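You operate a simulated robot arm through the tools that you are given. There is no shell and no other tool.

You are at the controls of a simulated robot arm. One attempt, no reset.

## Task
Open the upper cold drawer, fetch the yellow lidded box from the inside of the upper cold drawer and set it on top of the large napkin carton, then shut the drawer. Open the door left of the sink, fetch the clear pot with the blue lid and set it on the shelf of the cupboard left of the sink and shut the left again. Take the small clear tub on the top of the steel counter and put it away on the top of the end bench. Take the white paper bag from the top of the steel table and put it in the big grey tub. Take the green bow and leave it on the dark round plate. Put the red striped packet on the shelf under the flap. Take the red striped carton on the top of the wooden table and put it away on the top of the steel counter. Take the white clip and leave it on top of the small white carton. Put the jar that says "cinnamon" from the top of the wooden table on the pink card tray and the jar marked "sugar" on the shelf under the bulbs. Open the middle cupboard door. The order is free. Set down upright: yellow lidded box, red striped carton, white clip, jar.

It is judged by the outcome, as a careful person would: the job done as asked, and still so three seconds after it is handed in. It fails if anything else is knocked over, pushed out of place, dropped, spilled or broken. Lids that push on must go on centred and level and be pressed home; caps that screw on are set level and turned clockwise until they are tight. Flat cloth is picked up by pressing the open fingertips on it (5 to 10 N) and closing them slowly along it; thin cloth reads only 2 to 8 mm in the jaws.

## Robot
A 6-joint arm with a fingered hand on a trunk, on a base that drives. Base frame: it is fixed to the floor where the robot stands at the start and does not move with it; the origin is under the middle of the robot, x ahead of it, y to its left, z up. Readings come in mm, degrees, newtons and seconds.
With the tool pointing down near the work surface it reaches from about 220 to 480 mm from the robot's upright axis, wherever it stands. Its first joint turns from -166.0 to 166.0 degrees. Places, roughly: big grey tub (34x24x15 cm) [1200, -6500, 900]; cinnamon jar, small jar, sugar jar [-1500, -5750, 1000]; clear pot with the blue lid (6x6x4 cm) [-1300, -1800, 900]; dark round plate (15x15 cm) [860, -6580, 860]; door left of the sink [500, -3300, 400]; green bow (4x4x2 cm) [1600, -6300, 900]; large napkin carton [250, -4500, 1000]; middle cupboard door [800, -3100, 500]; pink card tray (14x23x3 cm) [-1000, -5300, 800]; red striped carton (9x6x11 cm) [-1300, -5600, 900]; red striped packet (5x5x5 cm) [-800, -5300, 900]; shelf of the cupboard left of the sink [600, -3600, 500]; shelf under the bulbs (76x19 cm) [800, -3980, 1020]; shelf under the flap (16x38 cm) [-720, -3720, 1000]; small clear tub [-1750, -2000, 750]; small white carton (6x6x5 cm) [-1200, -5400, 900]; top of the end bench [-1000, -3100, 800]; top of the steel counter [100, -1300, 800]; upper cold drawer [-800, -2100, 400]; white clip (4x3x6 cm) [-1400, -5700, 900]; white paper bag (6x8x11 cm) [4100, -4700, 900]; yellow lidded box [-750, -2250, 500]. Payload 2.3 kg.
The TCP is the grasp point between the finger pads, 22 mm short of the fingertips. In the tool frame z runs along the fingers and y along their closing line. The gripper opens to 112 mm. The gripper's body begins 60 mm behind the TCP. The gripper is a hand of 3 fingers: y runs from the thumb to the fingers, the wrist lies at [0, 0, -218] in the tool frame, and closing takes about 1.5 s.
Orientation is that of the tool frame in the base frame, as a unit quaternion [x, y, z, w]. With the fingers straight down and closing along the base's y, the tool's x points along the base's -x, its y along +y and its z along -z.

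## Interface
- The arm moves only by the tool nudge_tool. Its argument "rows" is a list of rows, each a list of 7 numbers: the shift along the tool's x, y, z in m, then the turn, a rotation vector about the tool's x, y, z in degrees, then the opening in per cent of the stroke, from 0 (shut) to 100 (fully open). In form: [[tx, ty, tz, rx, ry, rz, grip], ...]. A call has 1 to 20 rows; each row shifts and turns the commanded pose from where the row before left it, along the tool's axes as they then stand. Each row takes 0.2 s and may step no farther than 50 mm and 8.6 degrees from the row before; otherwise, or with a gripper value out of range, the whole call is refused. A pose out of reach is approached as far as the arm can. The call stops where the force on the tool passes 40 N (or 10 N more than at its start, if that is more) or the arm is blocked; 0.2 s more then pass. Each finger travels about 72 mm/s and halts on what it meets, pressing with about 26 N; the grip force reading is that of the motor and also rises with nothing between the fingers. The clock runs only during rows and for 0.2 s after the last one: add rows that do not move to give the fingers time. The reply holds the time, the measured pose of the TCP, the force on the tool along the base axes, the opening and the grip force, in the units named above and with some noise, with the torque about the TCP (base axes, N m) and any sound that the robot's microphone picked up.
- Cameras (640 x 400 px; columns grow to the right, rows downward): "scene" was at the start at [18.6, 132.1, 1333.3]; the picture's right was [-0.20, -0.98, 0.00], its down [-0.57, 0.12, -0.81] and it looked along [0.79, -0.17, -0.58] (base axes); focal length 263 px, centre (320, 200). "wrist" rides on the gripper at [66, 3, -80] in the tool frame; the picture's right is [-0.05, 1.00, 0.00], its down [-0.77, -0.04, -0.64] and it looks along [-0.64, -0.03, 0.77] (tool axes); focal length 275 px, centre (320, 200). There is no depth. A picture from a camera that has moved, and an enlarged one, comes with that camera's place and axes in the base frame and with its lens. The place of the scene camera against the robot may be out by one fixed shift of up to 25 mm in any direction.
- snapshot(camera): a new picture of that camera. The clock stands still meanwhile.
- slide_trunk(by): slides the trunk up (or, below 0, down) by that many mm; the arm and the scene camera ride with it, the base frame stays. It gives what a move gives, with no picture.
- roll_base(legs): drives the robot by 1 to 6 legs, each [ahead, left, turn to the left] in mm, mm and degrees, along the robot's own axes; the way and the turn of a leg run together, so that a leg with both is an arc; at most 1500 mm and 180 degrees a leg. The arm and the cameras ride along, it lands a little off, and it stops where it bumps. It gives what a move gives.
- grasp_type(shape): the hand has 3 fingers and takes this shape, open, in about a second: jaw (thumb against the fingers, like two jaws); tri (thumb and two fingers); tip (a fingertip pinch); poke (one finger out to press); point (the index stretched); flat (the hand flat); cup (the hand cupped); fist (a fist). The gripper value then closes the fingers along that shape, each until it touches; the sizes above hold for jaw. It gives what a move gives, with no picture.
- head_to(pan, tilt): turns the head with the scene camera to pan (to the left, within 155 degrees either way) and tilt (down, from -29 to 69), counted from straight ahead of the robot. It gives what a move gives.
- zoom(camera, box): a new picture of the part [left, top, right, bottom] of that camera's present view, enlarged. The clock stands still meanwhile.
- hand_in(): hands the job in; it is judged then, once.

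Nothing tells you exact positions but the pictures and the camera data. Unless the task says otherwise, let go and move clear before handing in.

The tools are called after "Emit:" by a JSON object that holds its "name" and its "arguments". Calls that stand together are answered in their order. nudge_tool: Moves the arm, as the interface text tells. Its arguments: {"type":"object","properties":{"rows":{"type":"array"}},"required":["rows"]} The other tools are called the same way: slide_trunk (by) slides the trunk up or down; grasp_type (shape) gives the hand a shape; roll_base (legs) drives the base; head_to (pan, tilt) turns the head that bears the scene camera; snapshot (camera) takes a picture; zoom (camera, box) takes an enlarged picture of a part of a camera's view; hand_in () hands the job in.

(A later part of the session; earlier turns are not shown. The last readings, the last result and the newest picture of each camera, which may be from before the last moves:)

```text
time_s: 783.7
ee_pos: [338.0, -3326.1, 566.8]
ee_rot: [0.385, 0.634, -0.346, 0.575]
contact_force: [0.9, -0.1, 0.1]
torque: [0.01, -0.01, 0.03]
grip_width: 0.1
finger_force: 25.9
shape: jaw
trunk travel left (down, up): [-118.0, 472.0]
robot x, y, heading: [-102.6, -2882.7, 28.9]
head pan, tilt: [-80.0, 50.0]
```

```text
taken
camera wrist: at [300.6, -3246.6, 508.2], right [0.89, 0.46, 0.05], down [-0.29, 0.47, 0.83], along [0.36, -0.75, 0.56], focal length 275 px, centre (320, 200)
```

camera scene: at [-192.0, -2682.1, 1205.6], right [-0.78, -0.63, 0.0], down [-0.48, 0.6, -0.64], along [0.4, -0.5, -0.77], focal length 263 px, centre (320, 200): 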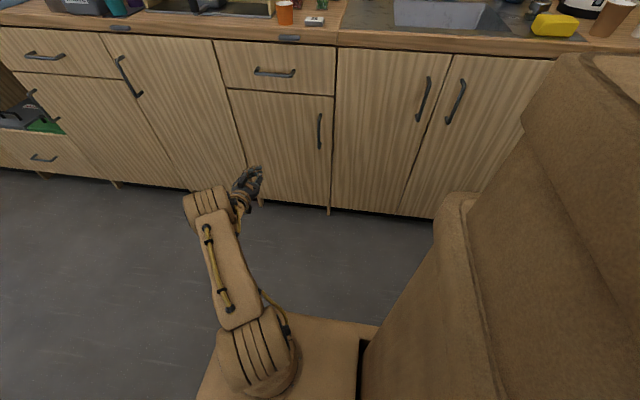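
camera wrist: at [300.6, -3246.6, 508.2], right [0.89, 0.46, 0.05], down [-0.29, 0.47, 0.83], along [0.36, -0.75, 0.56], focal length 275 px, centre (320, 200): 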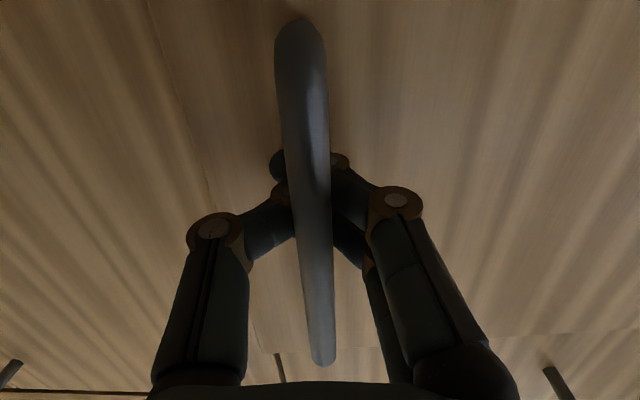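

The fingers are caged behind the handle. I'll pull the door open with the base, following its arc (hinge side at larger t).

Emit:
{"name": "roll_base", "arguments": {"legs": [[11, 85, 0]]}}

Emit:
{"name": "snapshot", "arguments": {"camera": "wrist"}}

Emit:
{"name": "snapshot", "arguments": {"camera": "scene"}}

```text
time_s: 784.8
ee_pos: [311.9, -3249.1, 565.7]
ee_rot: [0.384, 0.634, -0.347, 0.575]
contact_force: [32.1, 3.8, 2.2]
torque: [0.03, -0.02, -0.5]
grip_width: 0.0
finger_force: 26.0
shape: jaw
trunk travel left (down, up): [-118.0, 472.0]
robot x, y, heading: [-134.2, -2810.2, 29.0]
head pan, tilt: [-80.0, 50.0]
```

```text
taken
camera wrist: at [273.3, -3170.4, 507.8], right [0.89, 0.46, 0.05], down [-0.29, 0.48, 0.83], along [0.36, -0.75, 0.56], focal length 275 px, centre (320, 200)
```

wrist: 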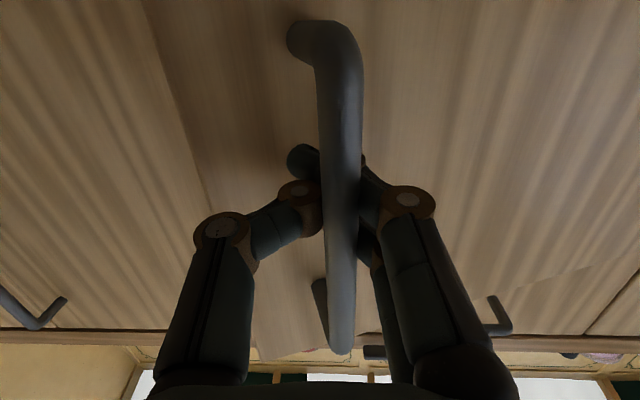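

```text
taken
camera scene: at [-207.3, -2765.7, 1205.9], right [-0.78, -0.63, 0.0], down [-0.48, 0.6, -0.64], along [0.4, -0.5, -0.77], focal length 263 px, centre (320, 200)
```

scene: 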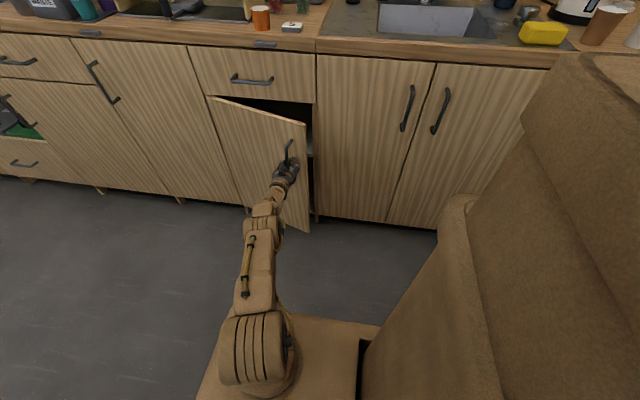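

It's opening. The pull is toward +T, so I'll follow with more forward motion.

Emit:
{"name": "roll_base", "arguments": {"legs": [[35, 65, 0]]}}

Emit:
{"name": "roll_base", "arguments": {"legs": [[45, 50, 0]]}}

Emit:
{"name": "snapshot", "arguments": {"camera": "scene"}}

Emit:
{"name": "snapshot", "arguments": {"camera": "wrist"}}

```text
time_s: 785.8
ee_pos: [311.7, -3174.2, 566.4]
ee_rot: [0.383, 0.634, -0.347, 0.575]
contact_force: [33.9, -3.2, 2.1]
torque: [0.03, -0.03, -0.61]
grip_width: 0.0
finger_force: 25.9
shape: jaw
trunk travel left (down, up): [-118.0, 472.0]
robot x, y, heading: [-130.8, -2735.5, 29.0]
head pan, tilt: [-80.0, 50.0]
```

```text
time_s: 786.8
ee_pos: [327.7, -3109.1, 566.6]
ee_rot: [0.383, 0.634, -0.346, 0.576]
contact_force: [20.0, -5.7, -1.2]
torque: [-0.01, -0.01, -0.33]
grip_width: 0.0
finger_force: 26.1
shape: jaw
trunk travel left (down, up): [-118.0, 472.0]
robot x, y, heading: [-115.1, -2670.4, 29.2]
head pan, tilt: [-80.0, 50.0]
```

```text
taken
camera scene: at [-193.8, -2628.5, 1205.8], right [-0.78, -0.63, 0.0], down [-0.48, 0.6, -0.64], along [0.4, -0.5, -0.77], focal length 263 px, centre (320, 200)
```

scene: 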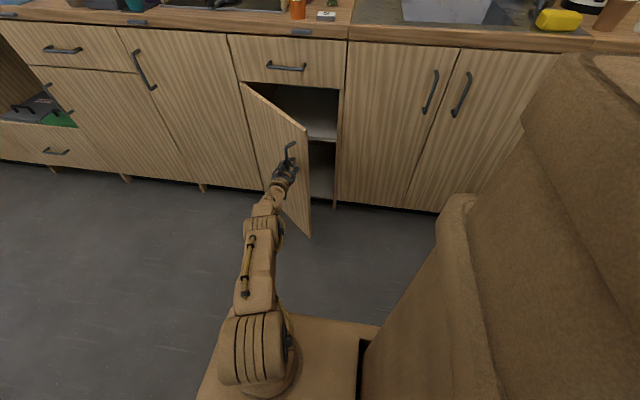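

```text
taken
camera wrist: at [288.8, -3031.4, 508.3], right [0.88, 0.46, 0.05], down [-0.29, 0.47, 0.83], along [0.36, -0.75, 0.56], focal length 275 px, centre (320, 200)
```

wrist: 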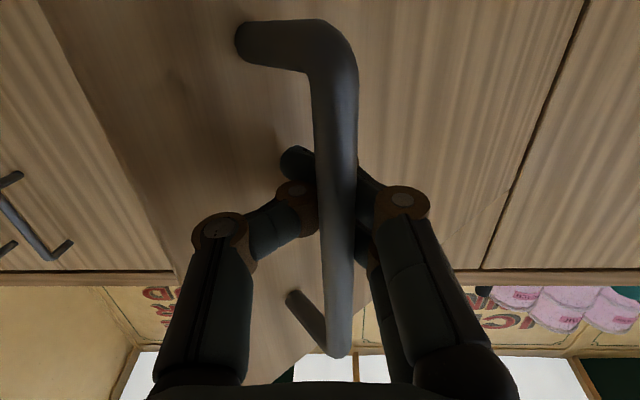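

Open to about 45°. Continuing along the arc.

Emit:
{"name": "roll_base", "arguments": {"legs": [[60, 38, 0]]}}

Emit:
{"name": "roll_base", "arguments": {"legs": [[70, 20, 0]]}}

Emit:
{"name": "snapshot", "arguments": {"camera": "scene"}}

Emit:
{"name": "snapshot", "arguments": {"camera": "wrist"}}

```text
time_s: 787.8
ee_pos: [361.2, -3045.8, 568.5]
ee_rot: [0.382, 0.634, -0.345, 0.577]
contact_force: [-0.4, -0.1, -0.4]
torque: [-0.03, 0.02, -0.02]
grip_width: 0.0
finger_force: 26.0
shape: jaw
trunk travel left (down, up): [-118.0, 472.0]
robot x, y, heading: [-83.9, -2608.3, 29.1]
head pan, tilt: [-80.0, 50.0]
```

```text
time_s: 788.9
ee_pos: [410.0, -2994.6, 567.8]
ee_rot: [0.381, 0.634, -0.345, 0.578]
contact_force: [0.1, -0.7, 0.0]
torque: [-0.03, -0.03, -0.01]
grip_width: 0.0
finger_force: 26.0
shape: jaw
trunk travel left (down, up): [-118.0, 472.0]
robot x, y, heading: [-31.9, -2557.9, 29.2]
head pan, tilt: [-80.0, 50.0]
```

```text
taken
camera scene: at [-113.4, -2514.4, 1205.6], right [-0.78, -0.63, 0.0], down [-0.48, 0.59, -0.64], along [0.41, -0.5, -0.77], focal length 263 px, centre (320, 200)
```

scene: 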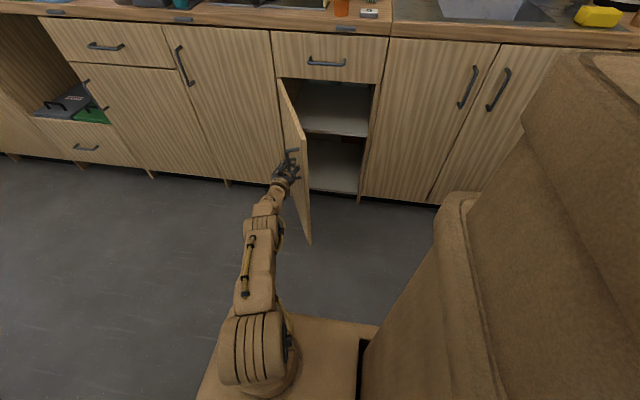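

```text
taken
camera wrist: at [371.9, -2916.6, 509.6], right [0.88, 0.47, 0.05], down [-0.3, 0.47, 0.83], along [0.36, -0.75, 0.56], focal length 275 px, centre (320, 200)
```

wrist: 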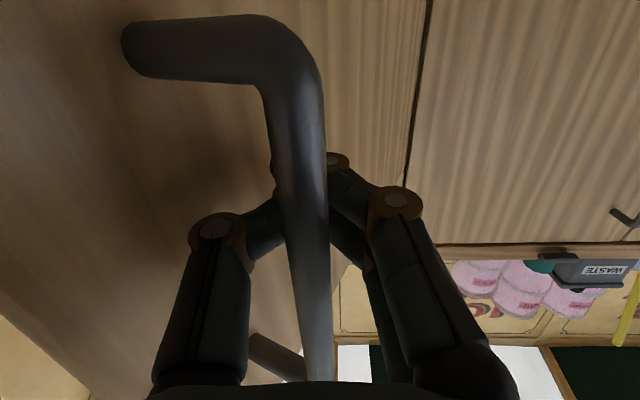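

Emit:
{"name": "roll_base", "arguments": {"legs": [[55, 0, 0]]}}

Emit:
{"name": "nudge_tool", "arguments": {"rows": [[0, 0, 0, 0, 0, 0, 55], [0, 0, 0, 0, 0, 0, 55], [0, 0, 0, 0, 0, 0, 55], [0, 0, 0, 0, 0, 0, 55]]}}

Emit:
{"name": "snapshot", "arguments": {"camera": "wrist"}}

Emit:
{"name": "snapshot", "arguments": {"camera": "scene"}}

```text
time_s: 789.8
ee_pos: [456.9, -2968.1, 568.2]
ee_rot: [0.381, 0.635, -0.344, 0.578]
contact_force: [-0.1, -0.1, 0.3]
torque: [-0.02, -0.02, -0.04]
grip_width: 0.0
finger_force: 25.7
shape: jaw
trunk travel left (down, up): [-118.0, 472.0]
robot x, y, heading: [10.7, -2530.0, 29.4]
head pan, tilt: [-80.0, 50.0]
```

```text
time_s: 790.8
ee_pos: [456.9, -2967.9, 567.3]
ee_rot: [0.381, 0.634, -0.345, 0.578]
contact_force: [-0.9, 0.3, 1.1]
torque: [-0.01, -0.01, 0.08]
grip_width: 60.3
finger_force: 0.1
shape: jaw
trunk travel left (down, up): [-118.0, 472.0]
robot x, y, heading: [13.8, -2536.3, 29.1]
head pan, tilt: [-80.0, 50.0]
```

```text
taken
camera wrist: at [418.7, -2890.5, 509.6], right [0.88, 0.47, 0.05], down [-0.3, 0.47, 0.83], along [0.36, -0.75, 0.56], focal length 275 px, centre (320, 200)
```

wrist: 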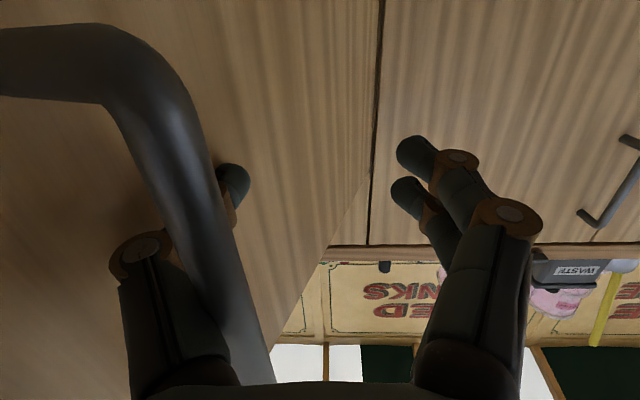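

```text
taken
camera scene: at [-66.5, -2488.2, 1205.6], right [-0.78, -0.63, 0.0], down [-0.48, 0.59, -0.64], along [0.41, -0.5, -0.77], focal length 263 px, centre (320, 200)
```

scene: 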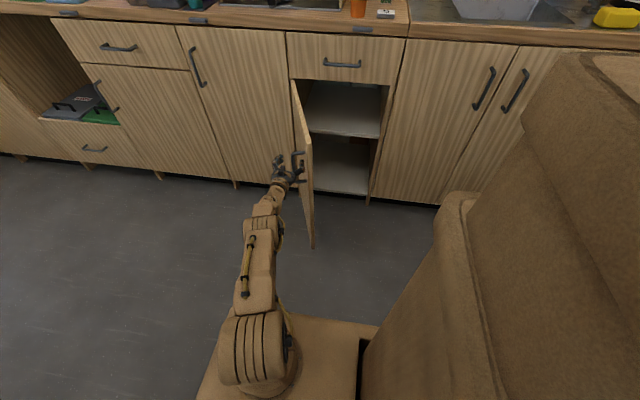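

The door stands open at about 90°. I'll withdraw straight back from the handle.

Emit:
{"name": "roll_base", "arguments": {"legs": [[0, 130, 0]]}}

Emit:
{"name": "snapshot", "arguments": {"camera": "scene"}}

Emit:
{"name": "snapshot", "arguments": {"camera": "wrist"}}

```text
time_s: 792.1
ee_pos: [393.4, -2855.4, 566.8]
ee_rot: [0.383, 0.634, -0.345, 0.577]
contact_force: [0.5, 0.4, -1.1]
torque: [0.02, 0.01, -0.02]
grip_width: 61.5
finger_force: 0.2
shape: jaw
trunk travel left (down, up): [-118.0, 472.0]
robot x, y, heading: [-50.0, -2418.1, 28.9]
head pan, tilt: [-80.0, 50.0]
```

```text
taken
camera scene: at [-129.4, -2374.9, 1205.6], right [-0.78, -0.63, 0.0], down [-0.48, 0.6, -0.64], along [0.4, -0.5, -0.77], focal length 263 px, centre (320, 200)
```

scene: 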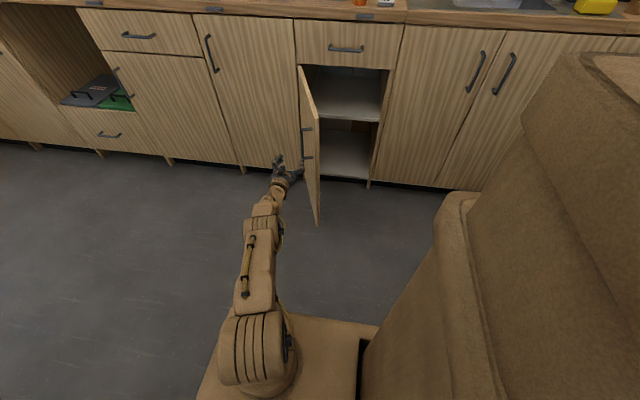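

```text
taken
camera wrist: at [354.9, -2778.2, 509.6], right [0.88, 0.46, 0.05], down [-0.3, 0.48, 0.83], along [0.36, -0.75, 0.56], focal length 275 px, centre (320, 200)
```

wrist: 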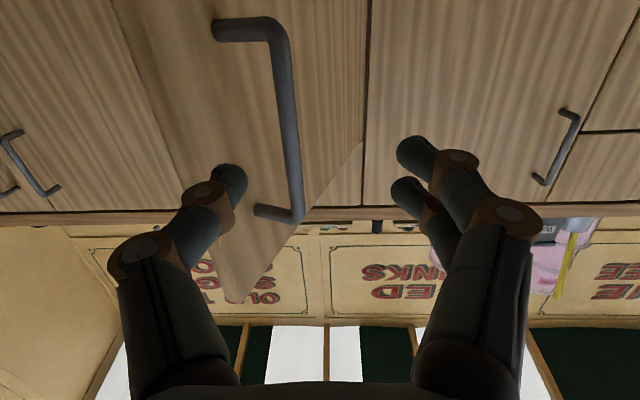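

The door left of the sink is open and its shelf is visible. Before going outside for the pot, I'll look at the steel counter from in here to identify the pot with the blue lid and the small tub.

Emit:
{"name": "slide_trunk", "arguments": {"by": 300}}

Emit:
{"name": "head_to", "arguments": {"pan": 105, "tilt": 25}}

Emit:
{"name": "snapshot", "arguments": {"camera": "scene"}}

Emit:
{"name": "head_to", "arguments": {"pan": 140, "tilt": 25}}

Emit:
{"name": "snapshot", "arguments": {"camera": "scene"}}

```text
time_s: 795.1
ee_pos: [393.1, -2855.0, 867.5]
ee_rot: [0.383, 0.633, -0.346, 0.576]
contact_force: [-0.8, 0.0, 1.0]
torque: [0.02, 0.02, -0.01]
grip_width: 61.4
finger_force: 0.0
shape: jaw
trunk travel left (down, up): [-418.0, 172.0]
robot x, y, heading: [-52.3, -2417.4, 28.9]
head pan, tilt: [-80.0, 50.0]
```

```text
time_s: 797.8
ee_pos: [394.4, -2856.2, 868.6]
ee_rot: [0.382, 0.634, -0.345, 0.577]
contact_force: [-0.3, -0.2, 0.3]
torque: [0.02, 0.0, -0.03]
grip_width: 61.2
finger_force: 0.0
shape: jaw
trunk travel left (down, up): [-418.0, 172.0]
robot x, y, heading: [-50.5, -2415.7, 28.8]
head pan, tilt: [105.0, 25.0]
```

```text
taken
camera scene: at [-241.9, -2248.8, 1543.1], right [0.72, 0.69, 0.0], down [0.29, -0.3, -0.91], along [-0.63, 0.65, -0.42], focal length 263 px, centre (320, 200)
```

scene: 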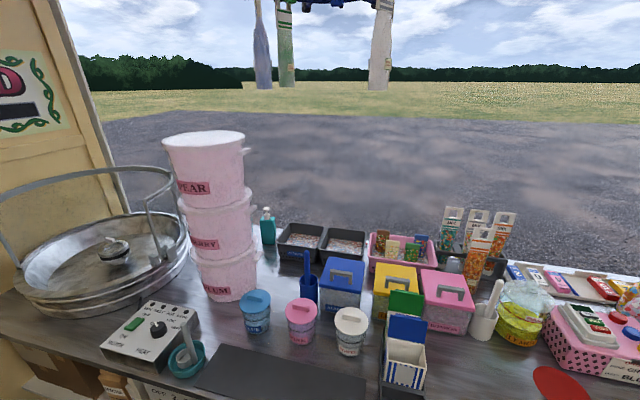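

```text
time_s: 798.8
ee_pos: [392.5, -2855.6, 867.9]
ee_rot: [0.383, 0.633, -0.346, 0.577]
contact_force: [0.0, 0.4, 0.3]
torque: [0.02, 0.0, 0.03]
grip_width: 61.1
finger_force: 0.0
shape: jaw
trunk travel left (down, up): [-418.0, 172.0]
robot x, y, heading: [-50.0, -2417.0, 28.8]
head pan, tilt: [140.0, 25.0]
```

```text
taken
camera scene: at [-268.3, -2297.4, 1543.1], right [0.19, 0.98, 0.0], down [0.41, -0.08, -0.91], along [-0.89, 0.17, -0.42], focal length 263 px, centre (320, 200)
```

scene: 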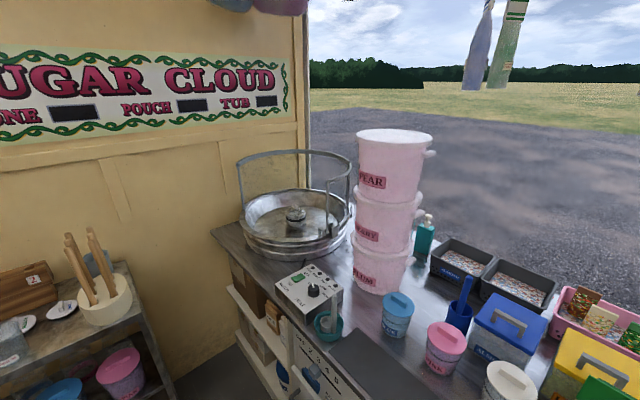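

The pot with the blue lid and the small tub must be on the counter's outer side, behind the pink buckets and the sugar-cloud machine, so I'll fetch them from outside. First I'll fold the arm down and to the front for the doorway.

Emit:
{"name": "nudge_tool", "arguments": {"rows": [[-0.0058, 0, -0.0256, 0, 8.5, 0, 60], [-0.002, 0, -0.0262, 0, 8.5, 0, 60], [0.002, 0, -0.0262, 0, 8.5, 0, 60], [0.0058, 0, -0.0256, 0, 8.5, 0, 60], [0.0095, 0, -0.0244, 0, 8.5, 0, 60], [0.013, 0, -0.0228, 0, 8.5, 0, 60], [0.0162, 0, -0.0206, 0, 8.5, 0, 60], [0.0192, 0, -0.018, 0, 8.5, 0, 60], [0.0216, 0, -0.0149, 0, 8.5, 0, 60], [0.0235, 0, -0.0116, 0, 8.5, 0, 60], [0, 0, 0, 0, 0, 0, 60]]}}

Emit:
{"name": "nudge_tool", "arguments": {"rows": [[0.0024, 0.031, 0, 0, 0, -8.5, 60], [0.0024, 0.031, 0, 0, 0, -8.5, 60], [0.0024, 0.031, 0, 0, 0, -8.5, 60], [0.0024, 0.031, 0, 0, 0, -8.5, 60], [0.0024, 0.031, 0, 0, 0, -8.5, 60], [0.0024, 0.031, 0, 0, 0, -8.5, 60], [0.0024, 0.031, 0, 0, 0, -8.5, 60], [0.0024, 0.031, 0, 0, 0, -8.5, 60], [0.0024, 0.031, 0, 0, 0, -8.5, 60], [0.0024, 0.031, 0, 0, 0, -8.5, 60], [0, 0, 0, 0, 0, -5, 60], [0, 0, 0, 0, 0, 0, 60]]}}

Emit:
{"name": "head_to", "arguments": {"pan": 0, "tilt": 30}}

Emit:
{"name": "snapshot", "arguments": {"camera": "scene"}}

```text
time_s: 801.2
ee_pos: [275.1, -2636.4, 948.0]
ee_rot: [0.515, 0.857, 0.003, -0.004]
contact_force: [-0.8, 0.7, -0.9]
torque: [0.02, -0.03, 0.0]
grip_width: 66.9
finger_force: 0.0
shape: jaw
trunk travel left (down, up): [-418.0, 172.0]
robot x, y, heading: [-47.2, -2420.8, 28.9]
head pan, tilt: [140.0, 25.0]
```

```text
time_s: 803.8
ee_pos: [370.7, -2368.0, 951.1]
ee_rot: [-0.243, 0.97, 0.005, 0.0]
contact_force: [0.5, 0.1, -0.2]
torque: [0.05, -0.01, 0.0]
grip_width: 66.7
finger_force: 0.1
shape: jaw
trunk travel left (down, up): [-418.0, 172.0]
robot x, y, heading: [-48.7, -2418.0, 28.9]
head pan, tilt: [140.0, 25.0]
```

```text
time_s: 806.1
ee_pos: [370.4, -2368.1, 949.4]
ee_rot: [-0.242, 0.97, 0.005, 0.0]
contact_force: [0.1, -0.6, 0.1]
torque: [-0.02, 0.03, 0.02]
grip_width: 66.7
finger_force: 0.0
shape: jaw
trunk travel left (down, up): [-418.0, 172.0]
robot x, y, heading: [-51.2, -2417.4, 29.4]
head pan, tilt: [0.0, 30.0]
```

```text
taken
camera scene: at [-98.8, -2271.0, 1535.1], right [0.49, -0.87, 0.0], down [-0.44, -0.24, -0.87], along [0.76, 0.42, -0.5], focal length 263 px, centre (320, 200)
```

scene: 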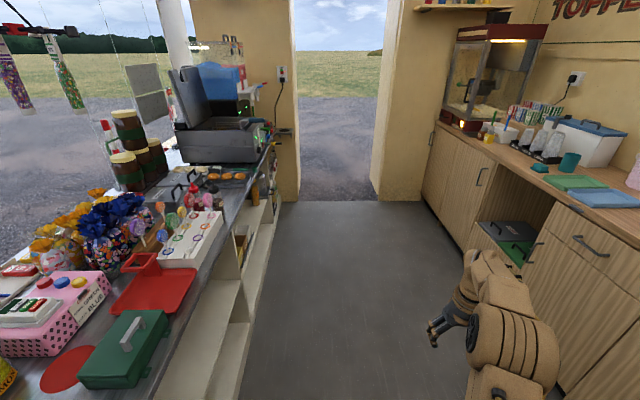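

Emit:
{"name": "slide_trunk", "arguments": {"by": -150}}

Emit:
{"name": "roll_base", "arguments": {"legs": [[1100, -30, 0], [900, 0, 0]]}}

```text
time_s: 807.8
ee_pos: [370.3, -2368.0, 799.8]
ee_rot: [-0.242, 0.97, 0.004, 0.001]
contact_force: [-0.1, 0.1, 0.3]
torque: [-0.04, -0.04, -0.01]
grip_width: 66.7
finger_force: 0.0
shape: jaw
trunk travel left (down, up): [-268.0, 322.0]
robot x, y, heading: [-50.6, -2420.2, 29.0]
head pan, tilt: [0.0, 30.0]
```

```text
time_s: 817.6
ee_pos: [2098.9, -1422.1, 800.1]
ee_rot: [-0.253, 0.967, 0.005, 0.0]
contact_force: [-0.4, -0.2, 0.7]
torque: [0.02, 0.02, 0.0]
grip_width: 66.7
finger_force: 0.1
shape: jaw
trunk travel left (down, up): [-268.0, 322.0]
robot x, y, heading: [1684.4, -1482.7, 30.3]
head pan, tilt: [0.0, 30.0]
```

Emit:
{"name": "roll_base", "arguments": {"legs": [[0, 0, -1.3], [1450, 0, 0], [1450, 0, 0]]}}

Emit:
{"name": "head_to", "arguments": {"pan": 100, "tilt": 20}}

Emit:
{"name": "snapshot", "arguments": {"camera": "scene"}}

Emit:
{"name": "head_to", "arguments": {"pan": 50, "tilt": 20}}

Emit:
{"name": "snapshot", "arguments": {"camera": "scene"}}

```text
time_s: 832.1
ee_pos: [4627.9, 64.7, 800.6]
ee_rot: [-0.259, 0.966, 0.004, 0.0]
contact_force: [0.7, -0.4, -0.3]
torque: [0.0, 0.02, -0.04]
grip_width: 66.9
finger_force: 0.1
shape: jaw
trunk travel left (down, up): [-268.0, 322.0]
robot x, y, heading: [4212.1, 0.3, 30.7]
head pan, tilt: [0.0, 30.0]
```

```text
time_s: 833.9
ee_pos: [4627.7, 63.1, 800.7]
ee_rot: [-0.259, 0.966, 0.004, 0.001]
contact_force: [1.3, -1.3, 0.7]
torque: [0.01, 0.01, 0.02]
grip_width: 66.9
finger_force: 0.0
shape: jaw
trunk travel left (down, up): [-268.0, 322.0]
robot x, y, heading: [4207.1, -0.9, 30.9]
head pan, tilt: [100.0, 20.0]
```

```text
taken
camera scene: at [4017.3, 168.3, 1401.1], right [0.76, 0.66, 0.0], down [0.22, -0.26, -0.94], along [-0.62, 0.71, -0.34], focal length 263 px, centre (320, 200)
```

scene: 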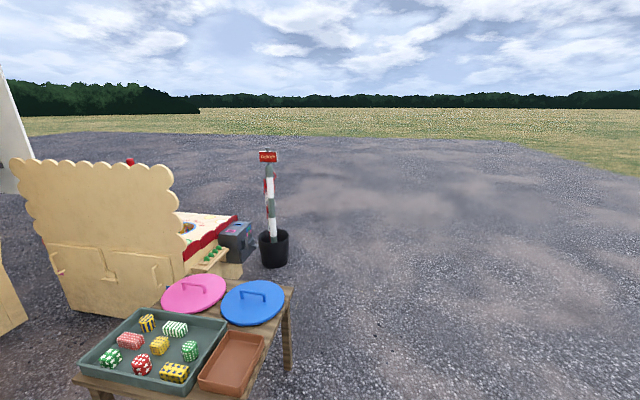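

```text
time_s: 835.1
ee_pos: [4628.2, 63.6, 800.1]
ee_rot: [-0.259, 0.966, 0.006, 0.001]
contact_force: [0.1, 0.4, 1.1]
torque: [-0.06, -0.03, 0.0]
grip_width: 66.8
finger_force: 0.1
shape: jaw
trunk travel left (down, up): [-268.0, 322.0]
robot x, y, heading: [4209.2, 0.3, 31.4]
head pan, tilt: [50.0, 20.0]
```

```text
taken
camera scene: at [4092.9, 190.0, 1401.2], right [0.99, -0.16, 0.0], down [-0.05, -0.34, -0.94], along [0.15, 0.93, -0.34], focal length 263 px, centre (320, 200)
```

scene: 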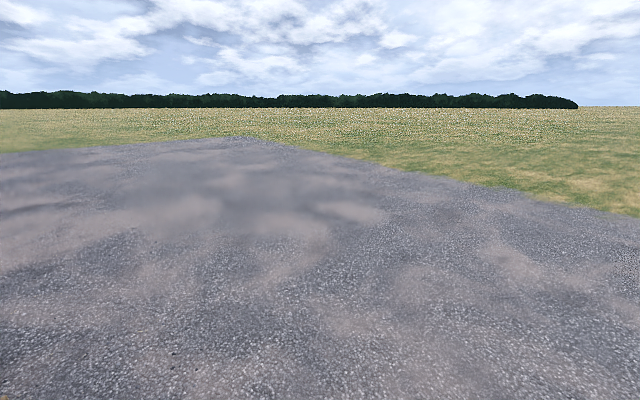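

The way round the small table, prize box and sign is clear to the north. I'll swing wide and go west along the stall's front; my right side will face the counter.

Emit:
{"name": "roll_base", "arguments": {"legs": [[0, 1450, -1.5], [0, 1450, 0]]}}

Emit:
{"name": "roll_base", "arguments": {"legs": [[-1450, 0, 0], [-1450, 0, 0], [-1450, 0, 0]]}}

```text
time_s: 848.8
ee_pos: [3220.7, 2515.5, 800.2]
ee_rot: [-0.239, 0.971, 0.004, 0.001]
contact_force: [0.0, -0.4, 0.8]
torque: [-0.03, -0.03, -0.01]
grip_width: 66.7
finger_force: 0.1
shape: jaw
trunk travel left (down, up): [-268.0, 322.0]
robot x, y, heading: [2797.1, 2468.5, 29.1]
head pan, tilt: [50.0, 20.0]
```

```text
time_s: 869.8
ee_pos: [-566.8, 325.4, 801.0]
ee_rot: [-0.238, 0.971, 0.005, 0.0]
contact_force: [0.0, -0.3, -0.2]
torque: [0.03, -0.02, 0.02]
grip_width: 67.0
finger_force: 0.0
shape: jaw
trunk travel left (down, up): [-268.0, 322.0]
robot x, y, heading: [-988.1, 276.7, 28.5]
head pan, tilt: [50.0, 20.0]
```

Emit:
{"name": "roll_base", "arguments": {"legs": [[-1350, 0, 0.3], [0, -700, 0]]}}

Emit:
{"name": "head_to", "arguments": {"pan": -95, "tilt": 20}}

Emit:
{"name": "snapshot", "arguments": {"camera": "scene"}}

```text
time_s: 880.0
ee_pos: [-1467.9, -954.2, 800.3]
ee_rot: [-0.225, 0.974, 0.005, 0.001]
contact_force: [-0.5, 0.7, 0.1]
torque: [-0.02, 0.01, 0.0]
grip_width: 66.9
finger_force: 0.0
shape: jaw
trunk travel left (down, up): [-268.0, 322.0]
robot x, y, heading: [-1888.0, -985.8, 27.0]
head pan, tilt: [50.0, 20.0]
```

```text
time_s: 882.3
ee_pos: [-1466.4, -953.4, 799.7]
ee_rot: [-0.223, 0.975, 0.005, 0.0]
contact_force: [-0.4, 0.0, 0.1]
torque: [-0.01, 0.02, -0.01]
grip_width: 67.0
finger_force: 0.0
shape: jaw
trunk travel left (down, up): [-268.0, 322.0]
robot x, y, heading: [-1889.0, -988.6, 27.0]
head pan, tilt: [-95.0, 20.0]
```

```text
taken
camera scene: at [-1978.5, -967.3, 1401.2], right [-0.93, -0.37, 0.0], down [-0.13, 0.32, -0.94], along [0.35, -0.87, -0.34], focal length 263 px, centre (320, 200)
```

scene: 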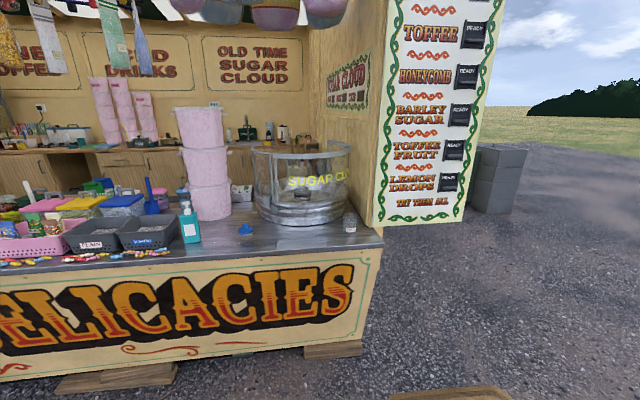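

There they are: the clear pot with the blue lid stands near the counter's front, and the small clear tub is at its right end. I'll zoom in on both.

Emit:
{"name": "zoom", "arguments": {"camera": "scene", "box": [160, 180, 400, 280]}}

```text
2.67 times, centred on (280, 230) of scene
camera zoom: at [-1978.5, -967.3, 1401.2], right [-0.93, -0.37, 0.0], down [-0.13, 0.32, -0.94], along [0.35, -0.87, -0.34], focal length 701 px, centre (427, 120)
```

zoom: 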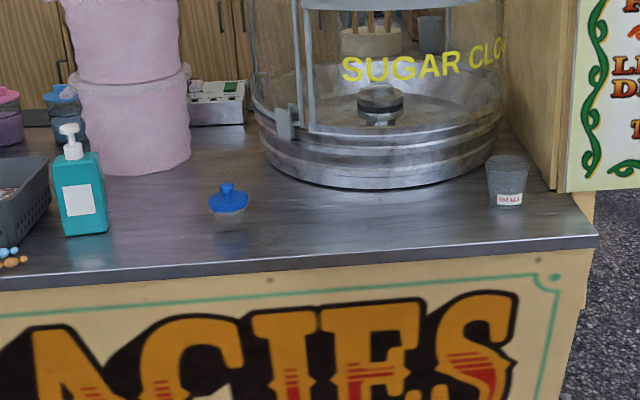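

The pot (about t=536, n=-226) and the tub (t≈73, n≈-203) are in plain sight. I'll take the pot first, with the hand tilted 50° so that I can later slide it into the cupboard at the same angle.

Emit:
{"name": "roll_base", "arguments": {"legs": [[0, 0, 1.9]]}}

Emit:
{"name": "nudge_tool", "arguments": {"rows": [[0.0026, -0.033, 0, 0, 0, 8.5, 80], [0.0026, -0.033, 0, 0, 0, 8.5, 80], [0.0026, -0.033, 0, 0, 0, 8.5, 80], [0.0026, -0.033, 0, 0, 0, 8.5, 80], [0.0026, -0.033, 0, 0, 0, 8.5, 80], [0.0026, -0.033, 0, 0, 0, 8.5, 80], [0.0026, -0.033, 0, 0, 0, 8.5, 80], [0.0026, -0.033, 0, 0, 0, 8.5, 80], [0.0026, -0.033, 0, 0, 0, 8.5, 80], [0.0026, -0.033, 0, 0, 0, 8.5, 80], [0, 0, 0, 0, 0, 4, 80], [0, 0, 0, 0, 0, 0, 80]]}}

Emit:
{"name": "slide_trunk", "arguments": {"by": 120}}

Emit:
{"name": "nudge_tool", "arguments": {"rows": [[-0.02, 0, 0, 0, -8.3, 0, 80], [-0.02, 0, 0.003, 0, -8.3, 0, 80], [-0.02, 0, 0.006, 0, -8.3, 0, 80], [-0.02, 0, 0.01, 0, -8.3, 0, 80], [-0.018, 0, 0.014, 0, -8.3, 0, 80], [-0.015, 0, 0.016, 0, -8.3, 0, 80], [0, 0, 0, 0, 0, 0, 80]]}}

```text
time_s: 883.1
ee_pos: [-1467.9, -938.9, 800.1]
ee_rot: [-0.242, 0.97, 0.005, 0.001]
contact_force: [0.6, -0.3, 0.4]
torque: [-0.03, 0.02, 0.01]
grip_width: 66.8
finger_force: 0.2
shape: jaw
trunk travel left (down, up): [-268.0, 322.0]
robot x, y, heading: [-1888.0, -989.3, 28.7]
head pan, tilt: [-95.0, 20.0]
```

```text
time_s: 885.7
ee_pos: [-1545.8, -1234.0, 795.5]
ee_rot: [0.51, 0.86, 0.003, -0.003]
contact_force: [0.1, -0.6, 1.1]
torque: [0.01, -0.01, -0.01]
grip_width: 89.3
finger_force: 0.1
shape: jaw
trunk travel left (down, up): [-268.0, 322.0]
robot x, y, heading: [-1886.3, -986.2, 28.7]
head pan, tilt: [-95.0, 20.0]
```

```text
time_s: 887.2
ee_pos: [-1545.3, -1232.6, 916.8]
ee_rot: [0.508, 0.861, 0.004, -0.004]
contact_force: [0.6, -0.9, -0.6]
torque: [-0.01, -0.03, -0.02]
grip_width: 89.6
finger_force: 0.1
shape: jaw
trunk travel left (down, up): [-388.0, 202.0]
robot x, y, heading: [-1884.5, -987.1, 28.8]
head pan, tilt: [-95.0, 20.0]
```

```text
time_s: 888.8
ee_pos: [-1484.6, -1344.5, 910.3]
ee_rot: [0.462, 0.782, -0.211, 0.36]
contact_force: [0.4, 0.6, 0.1]
torque: [0.01, 0.01, -0.02]
grip_width: 89.5
finger_force: 0.1
shape: jaw
trunk travel left (down, up): [-388.0, 202.0]
robot x, y, heading: [-1887.7, -990.5, 28.9]
head pan, tilt: [-95.0, 20.0]
```

Emit:
{"name": "roll_base", "arguments": {"legs": [[-54, -330, 0]]}}

Emit:
{"name": "snapshot", "arguments": {"camera": "wrist"}}

Emit:
{"name": "snapshot", "arguments": {"camera": "scene"}}

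```text
time_s: 891.0
ee_pos: [-1372.1, -1661.8, 910.6]
ee_rot: [0.462, 0.783, -0.21, 0.36]
contact_force: [0.1, -0.9, 0.2]
torque: [-0.02, -0.01, -0.01]
grip_width: 89.3
finger_force: 0.1
shape: jaw
trunk travel left (down, up): [-388.0, 202.0]
robot x, y, heading: [-1777.9, -1309.8, 29.0]
head pan, tilt: [-95.0, 20.0]
```

```text
taken
camera wrist: at [-1419.8, -1569.6, 912.8], right [0.89, 0.46, 0.04], down [-0.02, -0.04, 1.0], along [0.46, -0.89, -0.02], focal length 275 px, centre (320, 200)
```

wrist: 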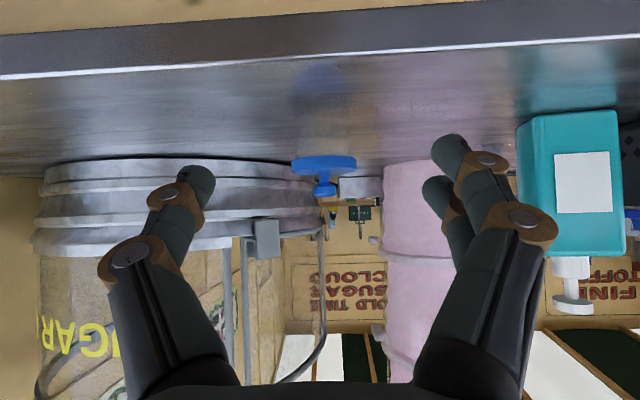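

```text
taken
camera scene: at [-1865.8, -1289.2, 1521.2], right [-0.91, -0.41, 0.0], down [-0.14, 0.31, -0.94], along [0.38, -0.86, -0.34], focal length 263 px, centre (320, 200)
```

scene: 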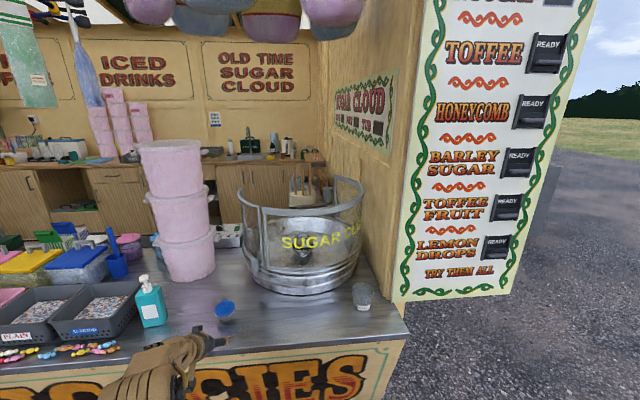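

The pot's lid rim is at z≈873 and its centre about (t=535, n=-203). I'll advance so the fingers straddle it, then lower with the trunk.

Emit:
{"name": "roll_base", "arguments": {"legs": [[0, -145, 0]]}}

Emit:
{"name": "snapshot", "arguments": {"camera": "wrist"}}

```text
time_s: 892.4
ee_pos: [-1302.0, -1791.1, 910.7]
ee_rot: [0.462, 0.782, -0.21, 0.36]
contact_force: [-0.3, -0.4, -0.1]
torque: [-0.03, 0.01, 0.0]
grip_width: 89.1
finger_force: 0.0
shape: jaw
trunk travel left (down, up): [-388.0, 202.0]
robot x, y, heading: [-1705.1, -1432.6, 28.9]
head pan, tilt: [-95.0, 20.0]
```

```text
taken
camera wrist: at [-1349.9, -1698.1, 912.6], right [0.89, 0.45, 0.04], down [-0.02, -0.04, 1.0], along [0.46, -0.89, -0.02], focal length 275 px, centre (320, 200)
```

wrist: 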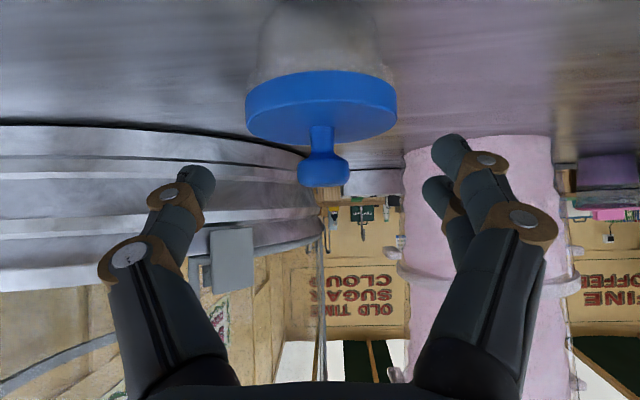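

Emit:
{"name": "slide_trunk", "arguments": {"by": -40}}

Emit:
{"name": "slide_trunk", "arguments": {"by": -12}}

Emit:
{"name": "snapshot", "arguments": {"camera": "wrist"}}

```text
time_s: 893.2
ee_pos: [-1302.2, -1789.7, 871.6]
ee_rot: [0.464, 0.782, -0.21, 0.359]
contact_force: [0.6, -0.7, -0.6]
torque: [-0.04, 0.01, -0.01]
grip_width: 89.6
finger_force: 0.1
shape: jaw
trunk travel left (down, up): [-348.0, 242.0]
robot x, y, heading: [-1707.8, -1433.1, 28.8]
head pan, tilt: [-95.0, 20.0]
```

```text
time_s: 893.8
ee_pos: [-1303.6, -1790.7, 863.2]
ee_rot: [0.464, 0.78, -0.211, 0.363]
contact_force: [2.0, -8.0, 27.2]
torque: [0.36, -1.49, -0.52]
grip_width: 89.0
finger_force: 0.1
shape: jaw
trunk travel left (down, up): [-336.0, 254.0]
robot x, y, heading: [-1705.8, -1431.8, 28.8]
head pan, tilt: [-95.0, 20.0]
```

```text
taken
camera wrist: at [-1351.5, -1698.0, 864.3], right [0.89, 0.45, 0.04], down [-0.03, -0.03, 1.0], along [0.45, -0.89, -0.01], focal length 275 px, centre (320, 200)
```

wrist: 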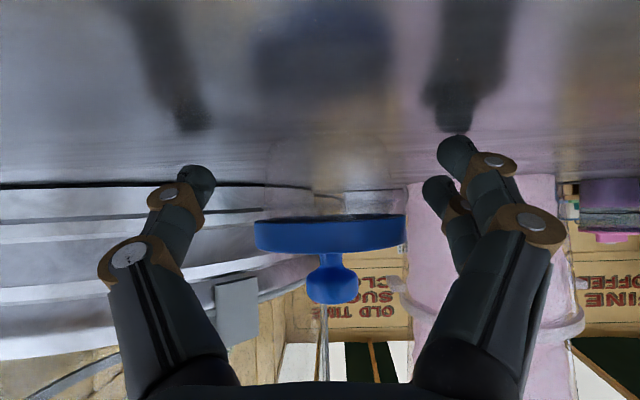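

The fingertips touch the counter. I'll ease up 4 mm and close gently around the pot's body, just below the lid.

Emit:
{"name": "slide_trunk", "arguments": {"by": 4}}

Emit:
{"name": "nudge_tool", "arguments": {"rows": [[0, 0, 0, 0, 0, 0, 70], [0, 0, 0, 0, 0, 0, 60], [0, 0, 0, 0, 0, 0, 50], [0, 0, 0, 0, 0, 0, 40], [0, 0, 0, 0, 0, 0, 40], [0, 0, 0, 0, 0, 0, 40]]}}

Emit:
{"name": "snapshot", "arguments": {"camera": "wrist"}}

```text
time_s: 894.3
ee_pos: [-1303.7, -1789.7, 864.7]
ee_rot: [0.463, 0.782, -0.211, 0.361]
contact_force: [1.6, -3.8, 15.3]
torque: [0.26, -0.81, -0.22]
grip_width: 89.1
finger_force: 0.1
shape: jaw
trunk travel left (down, up): [-340.0, 250.0]
robot x, y, heading: [-1707.5, -1434.3, 29.1]
head pan, tilt: [-95.0, 20.0]
```

```text
time_s: 895.7
ee_pos: [-1302.9, -1788.4, 865.0]
ee_rot: [0.463, 0.781, -0.212, 0.361]
contact_force: [4.5, 2.6, 14.5]
torque: [0.21, -0.58, 0.02]
grip_width: 45.4
finger_force: 26.5
shape: jaw
trunk travel left (down, up): [-340.0, 250.0]
robot x, y, heading: [-1706.8, -1429.2, 28.9]
head pan, tilt: [-95.0, 20.0]
```

```text
taken
camera wrist: at [-1350.6, -1696.2, 865.9], right [0.89, 0.45, 0.04], down [-0.03, -0.03, 1.0], along [0.46, -0.89, -0.02], focal length 275 px, centre (320, 200)
```

wrist: 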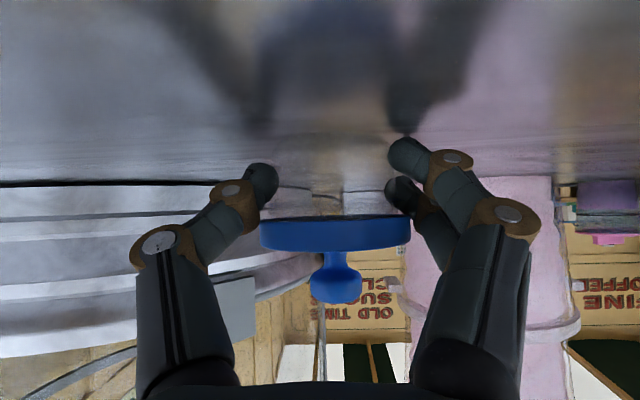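

Gripped on the body, below the lid. I'll lift a little and check that pot and lid come together.

Emit:
{"name": "slide_trunk", "arguments": {"by": 60}}

Emit:
{"name": "snapshot", "arguments": {"camera": "wrist"}}

Emit:
{"name": "zoom", "arguments": {"camera": "scene", "box": [100, 240, 340, 390]}}

```text
time_s: 896.7
ee_pos: [-1301.5, -1791.1, 922.5]
ee_rot: [0.463, 0.782, -0.211, 0.36]
contact_force: [-0.9, -0.1, -0.4]
torque: [0.02, -0.02, 0.01]
grip_width: 45.0
finger_force: 25.7
shape: jaw
trunk travel left (down, up): [-400.0, 190.0]
robot x, y, heading: [-1706.4, -1434.8, 28.8]
head pan, tilt: [-95.0, 20.0]
```

```text
taken
camera wrist: at [-1350.2, -1697.6, 924.8], right [0.89, 0.45, 0.04], down [-0.02, -0.04, 1.0], along [0.46, -0.89, -0.02], focal length 275 px, centre (320, 200)
```

wrist: 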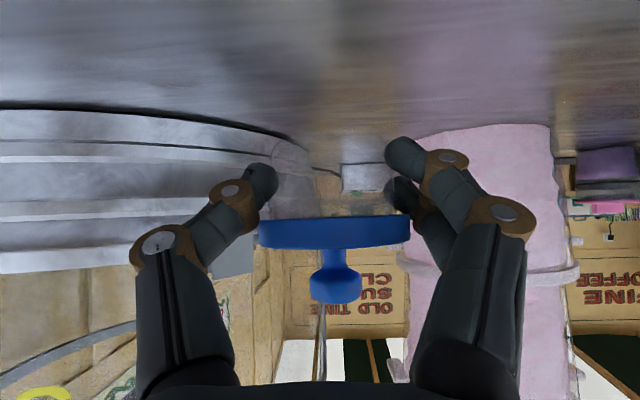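

```text
2.67 times, centred on (220, 315) of scene
camera zoom: at [-1795.5, -1415.9, 1533.2], right [-0.91, -0.4, 0.0], down [-0.14, 0.31, -0.94], along [0.38, -0.86, -0.34], focal length 701 px, centre (587, -107)
```

zoom: 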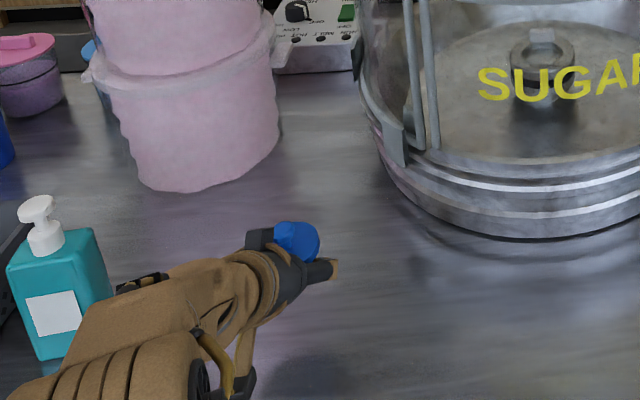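

The pot came up complete with its lid. I'll back away from the counter, draw the arm in and swing it to the front (keeping the tilt), then drive round to the door.

Emit:
{"name": "roll_base", "arguments": {"legs": [[0, 500, 0]]}}

Emit:
{"name": "nudge_tool", "arguments": {"rows": [[0.0195, 0, -0.0228, 0, 0, 0, 40], [0.0195, 0, -0.0228, 0, 0, 0, 40], [0, 0, 0, 0, 0, 0, 40]]}}

Emit:
{"name": "nudge_tool", "arguments": {"rows": [[0.0015, 0.04, -0.0017, -4.94, 0, -4.22, 40], [0.0015, 0.04, -0.0017, -4.94, 0, -4.22, 40], [0.0015, 0.04, -0.0017, -4.94, 0, -4.22, 40], [0.0015, 0.04, -0.0017, -4.94, 0, -4.22, 40], [0.0015, 0.04, -0.0017, -4.94, 0, -4.22, 40], [0.0015, 0.04, -0.0017, -4.94, 0, -4.22, 40], [0.0015, 0.04, -0.0017, -4.94, 0, -4.22, 40], [0.0015, 0.04, -0.0017, -4.94, 0, -4.22, 40], [0.0015, 0.04, -0.0017, -4.94, 0, -4.22, 40], [0.0015, 0.04, -0.0017, -4.94, 0, -4.22, 40], [0.0015, 0.04, -0.0017, -4.94, 0, -4.22, 40], [0.0015, 0.04, -0.0017, -4.94, 0, -4.22, 40], [0.0015, 0.04, -0.0017, -4.94, 0, -4.22, 40], [0.0015, 0.04, -0.0017, -4.94, 0, -4.22, 40], [0, 0, 0, 0, 0, 0, 40]]}}

Emit:
{"name": "snapshot", "arguments": {"camera": "wrist"}}

```text
time_s: 899.6
ee_pos: [-1537.1, -1367.2, 923.9]
ee_rot: [0.466, 0.781, -0.212, 0.358]
contact_force: [-0.8, -0.5, -1.2]
torque: [-0.02, 0.01, 0.0]
grip_width: 44.9
finger_force: 25.5
shape: jaw
trunk travel left (down, up): [-400.0, 190.0]
robot x, y, heading: [-1936.3, -1009.5, 28.5]
head pan, tilt: [-95.0, 20.0]
```

```text
time_s: 900.4
ee_pos: [-1567.1, -1315.0, 924.1]
ee_rot: [0.466, 0.78, -0.213, 0.359]
contact_force: [-0.1, 0.3, -0.2]
torque: [0.02, -0.02, 0.03]
grip_width: 44.8
finger_force: 26.3
shape: jaw
trunk travel left (down, up): [-400.0, 190.0]
robot x, y, heading: [-1939.1, -1008.0, 28.3]
head pan, tilt: [-95.0, 20.0]
```

```text
time_s: 903.6
ee_pos: [-1411.8, -819.2, 934.1]
ee_rot: [-0.23, 0.877, 0.109, 0.406]
contact_force: [-0.3, -0.1, -0.7]
torque: [-0.01, 0.01, -0.03]
grip_width: 44.9
finger_force: 26.4
shape: jaw
out of reach, approached as far as the arm can: row 8, 9, 10, 11
trunk travel left (down, up): [-400.0, 190.0]
robot x, y, heading: [-1933.8, -1012.2, 28.5]
head pan, tilt: [-95.0, 20.0]
```

```text
taken
camera wrist: at [-1505.3, -868.3, 934.9], right [-0.47, 0.88, 0.04], down [0.03, -0.03, 1.0], along [0.88, 0.47, -0.01], focal length 275 px, centre (320, 200)
```

wrist: 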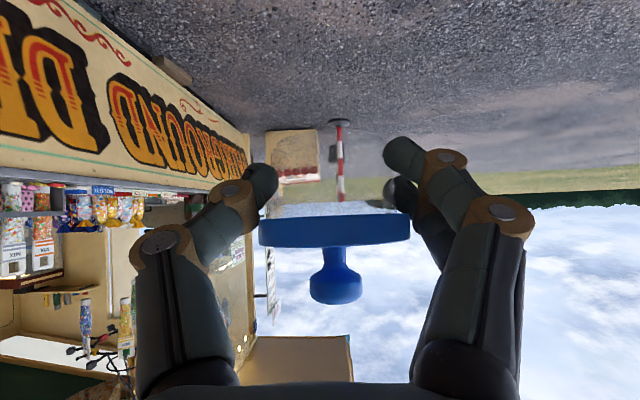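

The pot rides upright in front of me. Now the drive round the east end into the stall.

Emit:
{"name": "roll_base", "arguments": {"legs": [[0, 760, 0.4], [1465, 0, 0], [1465, 0, 0]]}}

Emit:
{"name": "roll_base", "arguments": {"legs": [[1465, 0, 0], [1465, 0, 0]]}}

```text
time_s: 921.8
ee_pos: [903.6, 1279.9, 933.5]
ee_rot: [-0.237, 0.876, 0.112, 0.405]
contact_force: [0.6, 0.0, -0.8]
torque: [0.04, -0.01, 0.0]
grip_width: 44.6
finger_force: 26.0
shape: jaw
trunk travel left (down, up): [-400.0, 190.0]
robot x, y, heading: [384.0, 1083.9, 29.6]
head pan, tilt: [-95.0, 20.0]
```

```text
time_s: 936.1
ee_pos: [3407.9, 2848.8, 934.4]
ee_rot: [-0.269, 0.866, 0.127, 0.401]
contact_force: [1.0, 0.8, -0.3]
torque: [0.01, -0.04, 0.01]
grip_width: 44.4
finger_force: 25.2
shape: jaw
trunk travel left (down, up): [-400.0, 190.0]
robot x, y, heading: [2900.3, 2608.9, 33.6]
head pan, tilt: [-95.0, 20.0]
```

Emit:
{"name": "roll_base", "arguments": {"legs": [[0, 0, -4.7], [0, -1490, 0], [0, -1490, 0]]}}

```text
time_s: 950.7
ee_pos: [4776.8, 161.2, 933.2]
ee_rot: [-0.2, 0.885, 0.094, 0.41]
contact_force: [-0.1, -0.3, 0.1]
torque: [0.02, 0.03, 0.0]
grip_width: 44.5
finger_force: 25.8
shape: jaw
trunk travel left (down, up): [-400.0, 190.0]
robot x, y, heading: [4240.8, 5.2, 24.6]
head pan, tilt: [-95.0, 20.0]
```

Emit:
{"name": "roll_base", "arguments": {"legs": [[0, -80, 4.3], [-1250, 0, 0]]}}

```text
time_s: 957.9
ee_pos: [3669.3, -497.4, 934.4]
ee_rot: [-0.239, 0.875, 0.113, 0.405]
contact_force: [0.6, 0.1, -0.9]
torque: [-0.01, -0.02, -0.01]
grip_width: 44.5
finger_force: 26.5
shape: jaw
trunk travel left (down, up): [-400.0, 190.0]
robot x, y, heading: [3146.6, -695.1, 29.8]
head pan, tilt: [-95.0, 20.0]
```

Emit:
{"name": "roll_base", "arguments": {"legs": [[0, 0, -0.9], [-1450, 0, 0], [-1000, 0, 0]]}}

Emit:
{"name": "head_to", "arguments": {"pan": -110, "tilt": 35}}

Emit:
{"name": "snapshot", "arguments": {"camera": "scene"}}

```text
time_s: 970.0
ee_pos: [1557.9, -1679.1, 933.5]
ee_rot: [-0.251, 0.872, 0.118, 0.404]
contact_force: [0.5, 0.0, -1.1]
torque: [-0.04, -0.02, -0.01]
grip_width: 44.5
finger_force: 26.4
shape: jaw
trunk travel left (down, up): [-400.0, 190.0]
robot x, y, heading: [1043.6, -1894.6, 31.4]
head pan, tilt: [-95.0, 20.0]
```

```text
time_s: 970.8
ee_pos: [1557.3, -1678.2, 933.8]
ee_rot: [-0.251, 0.872, 0.118, 0.403]
contact_force: [0.7, -0.4, -0.9]
torque: [0.0, 0.02, 0.01]
grip_width: 44.4
finger_force: 25.8
shape: jaw
trunk travel left (down, up): [-400.0, 190.0]
robot x, y, heading: [1040.5, -1892.6, 31.0]
head pan, tilt: [-110.0, 35.0]
```

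```text
taken
camera scene: at [927.7, -1880.6, 1509.4], right [-0.98, -0.2, 0.0], down [-0.11, 0.56, -0.82], along [0.16, -0.8, -0.57], focal length 263 px, centre (320, 200)
```

scene: 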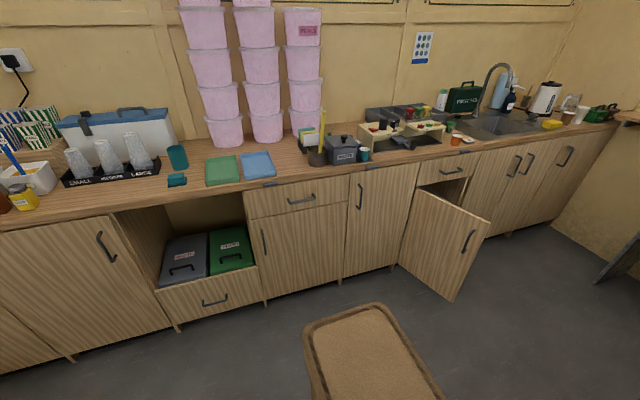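

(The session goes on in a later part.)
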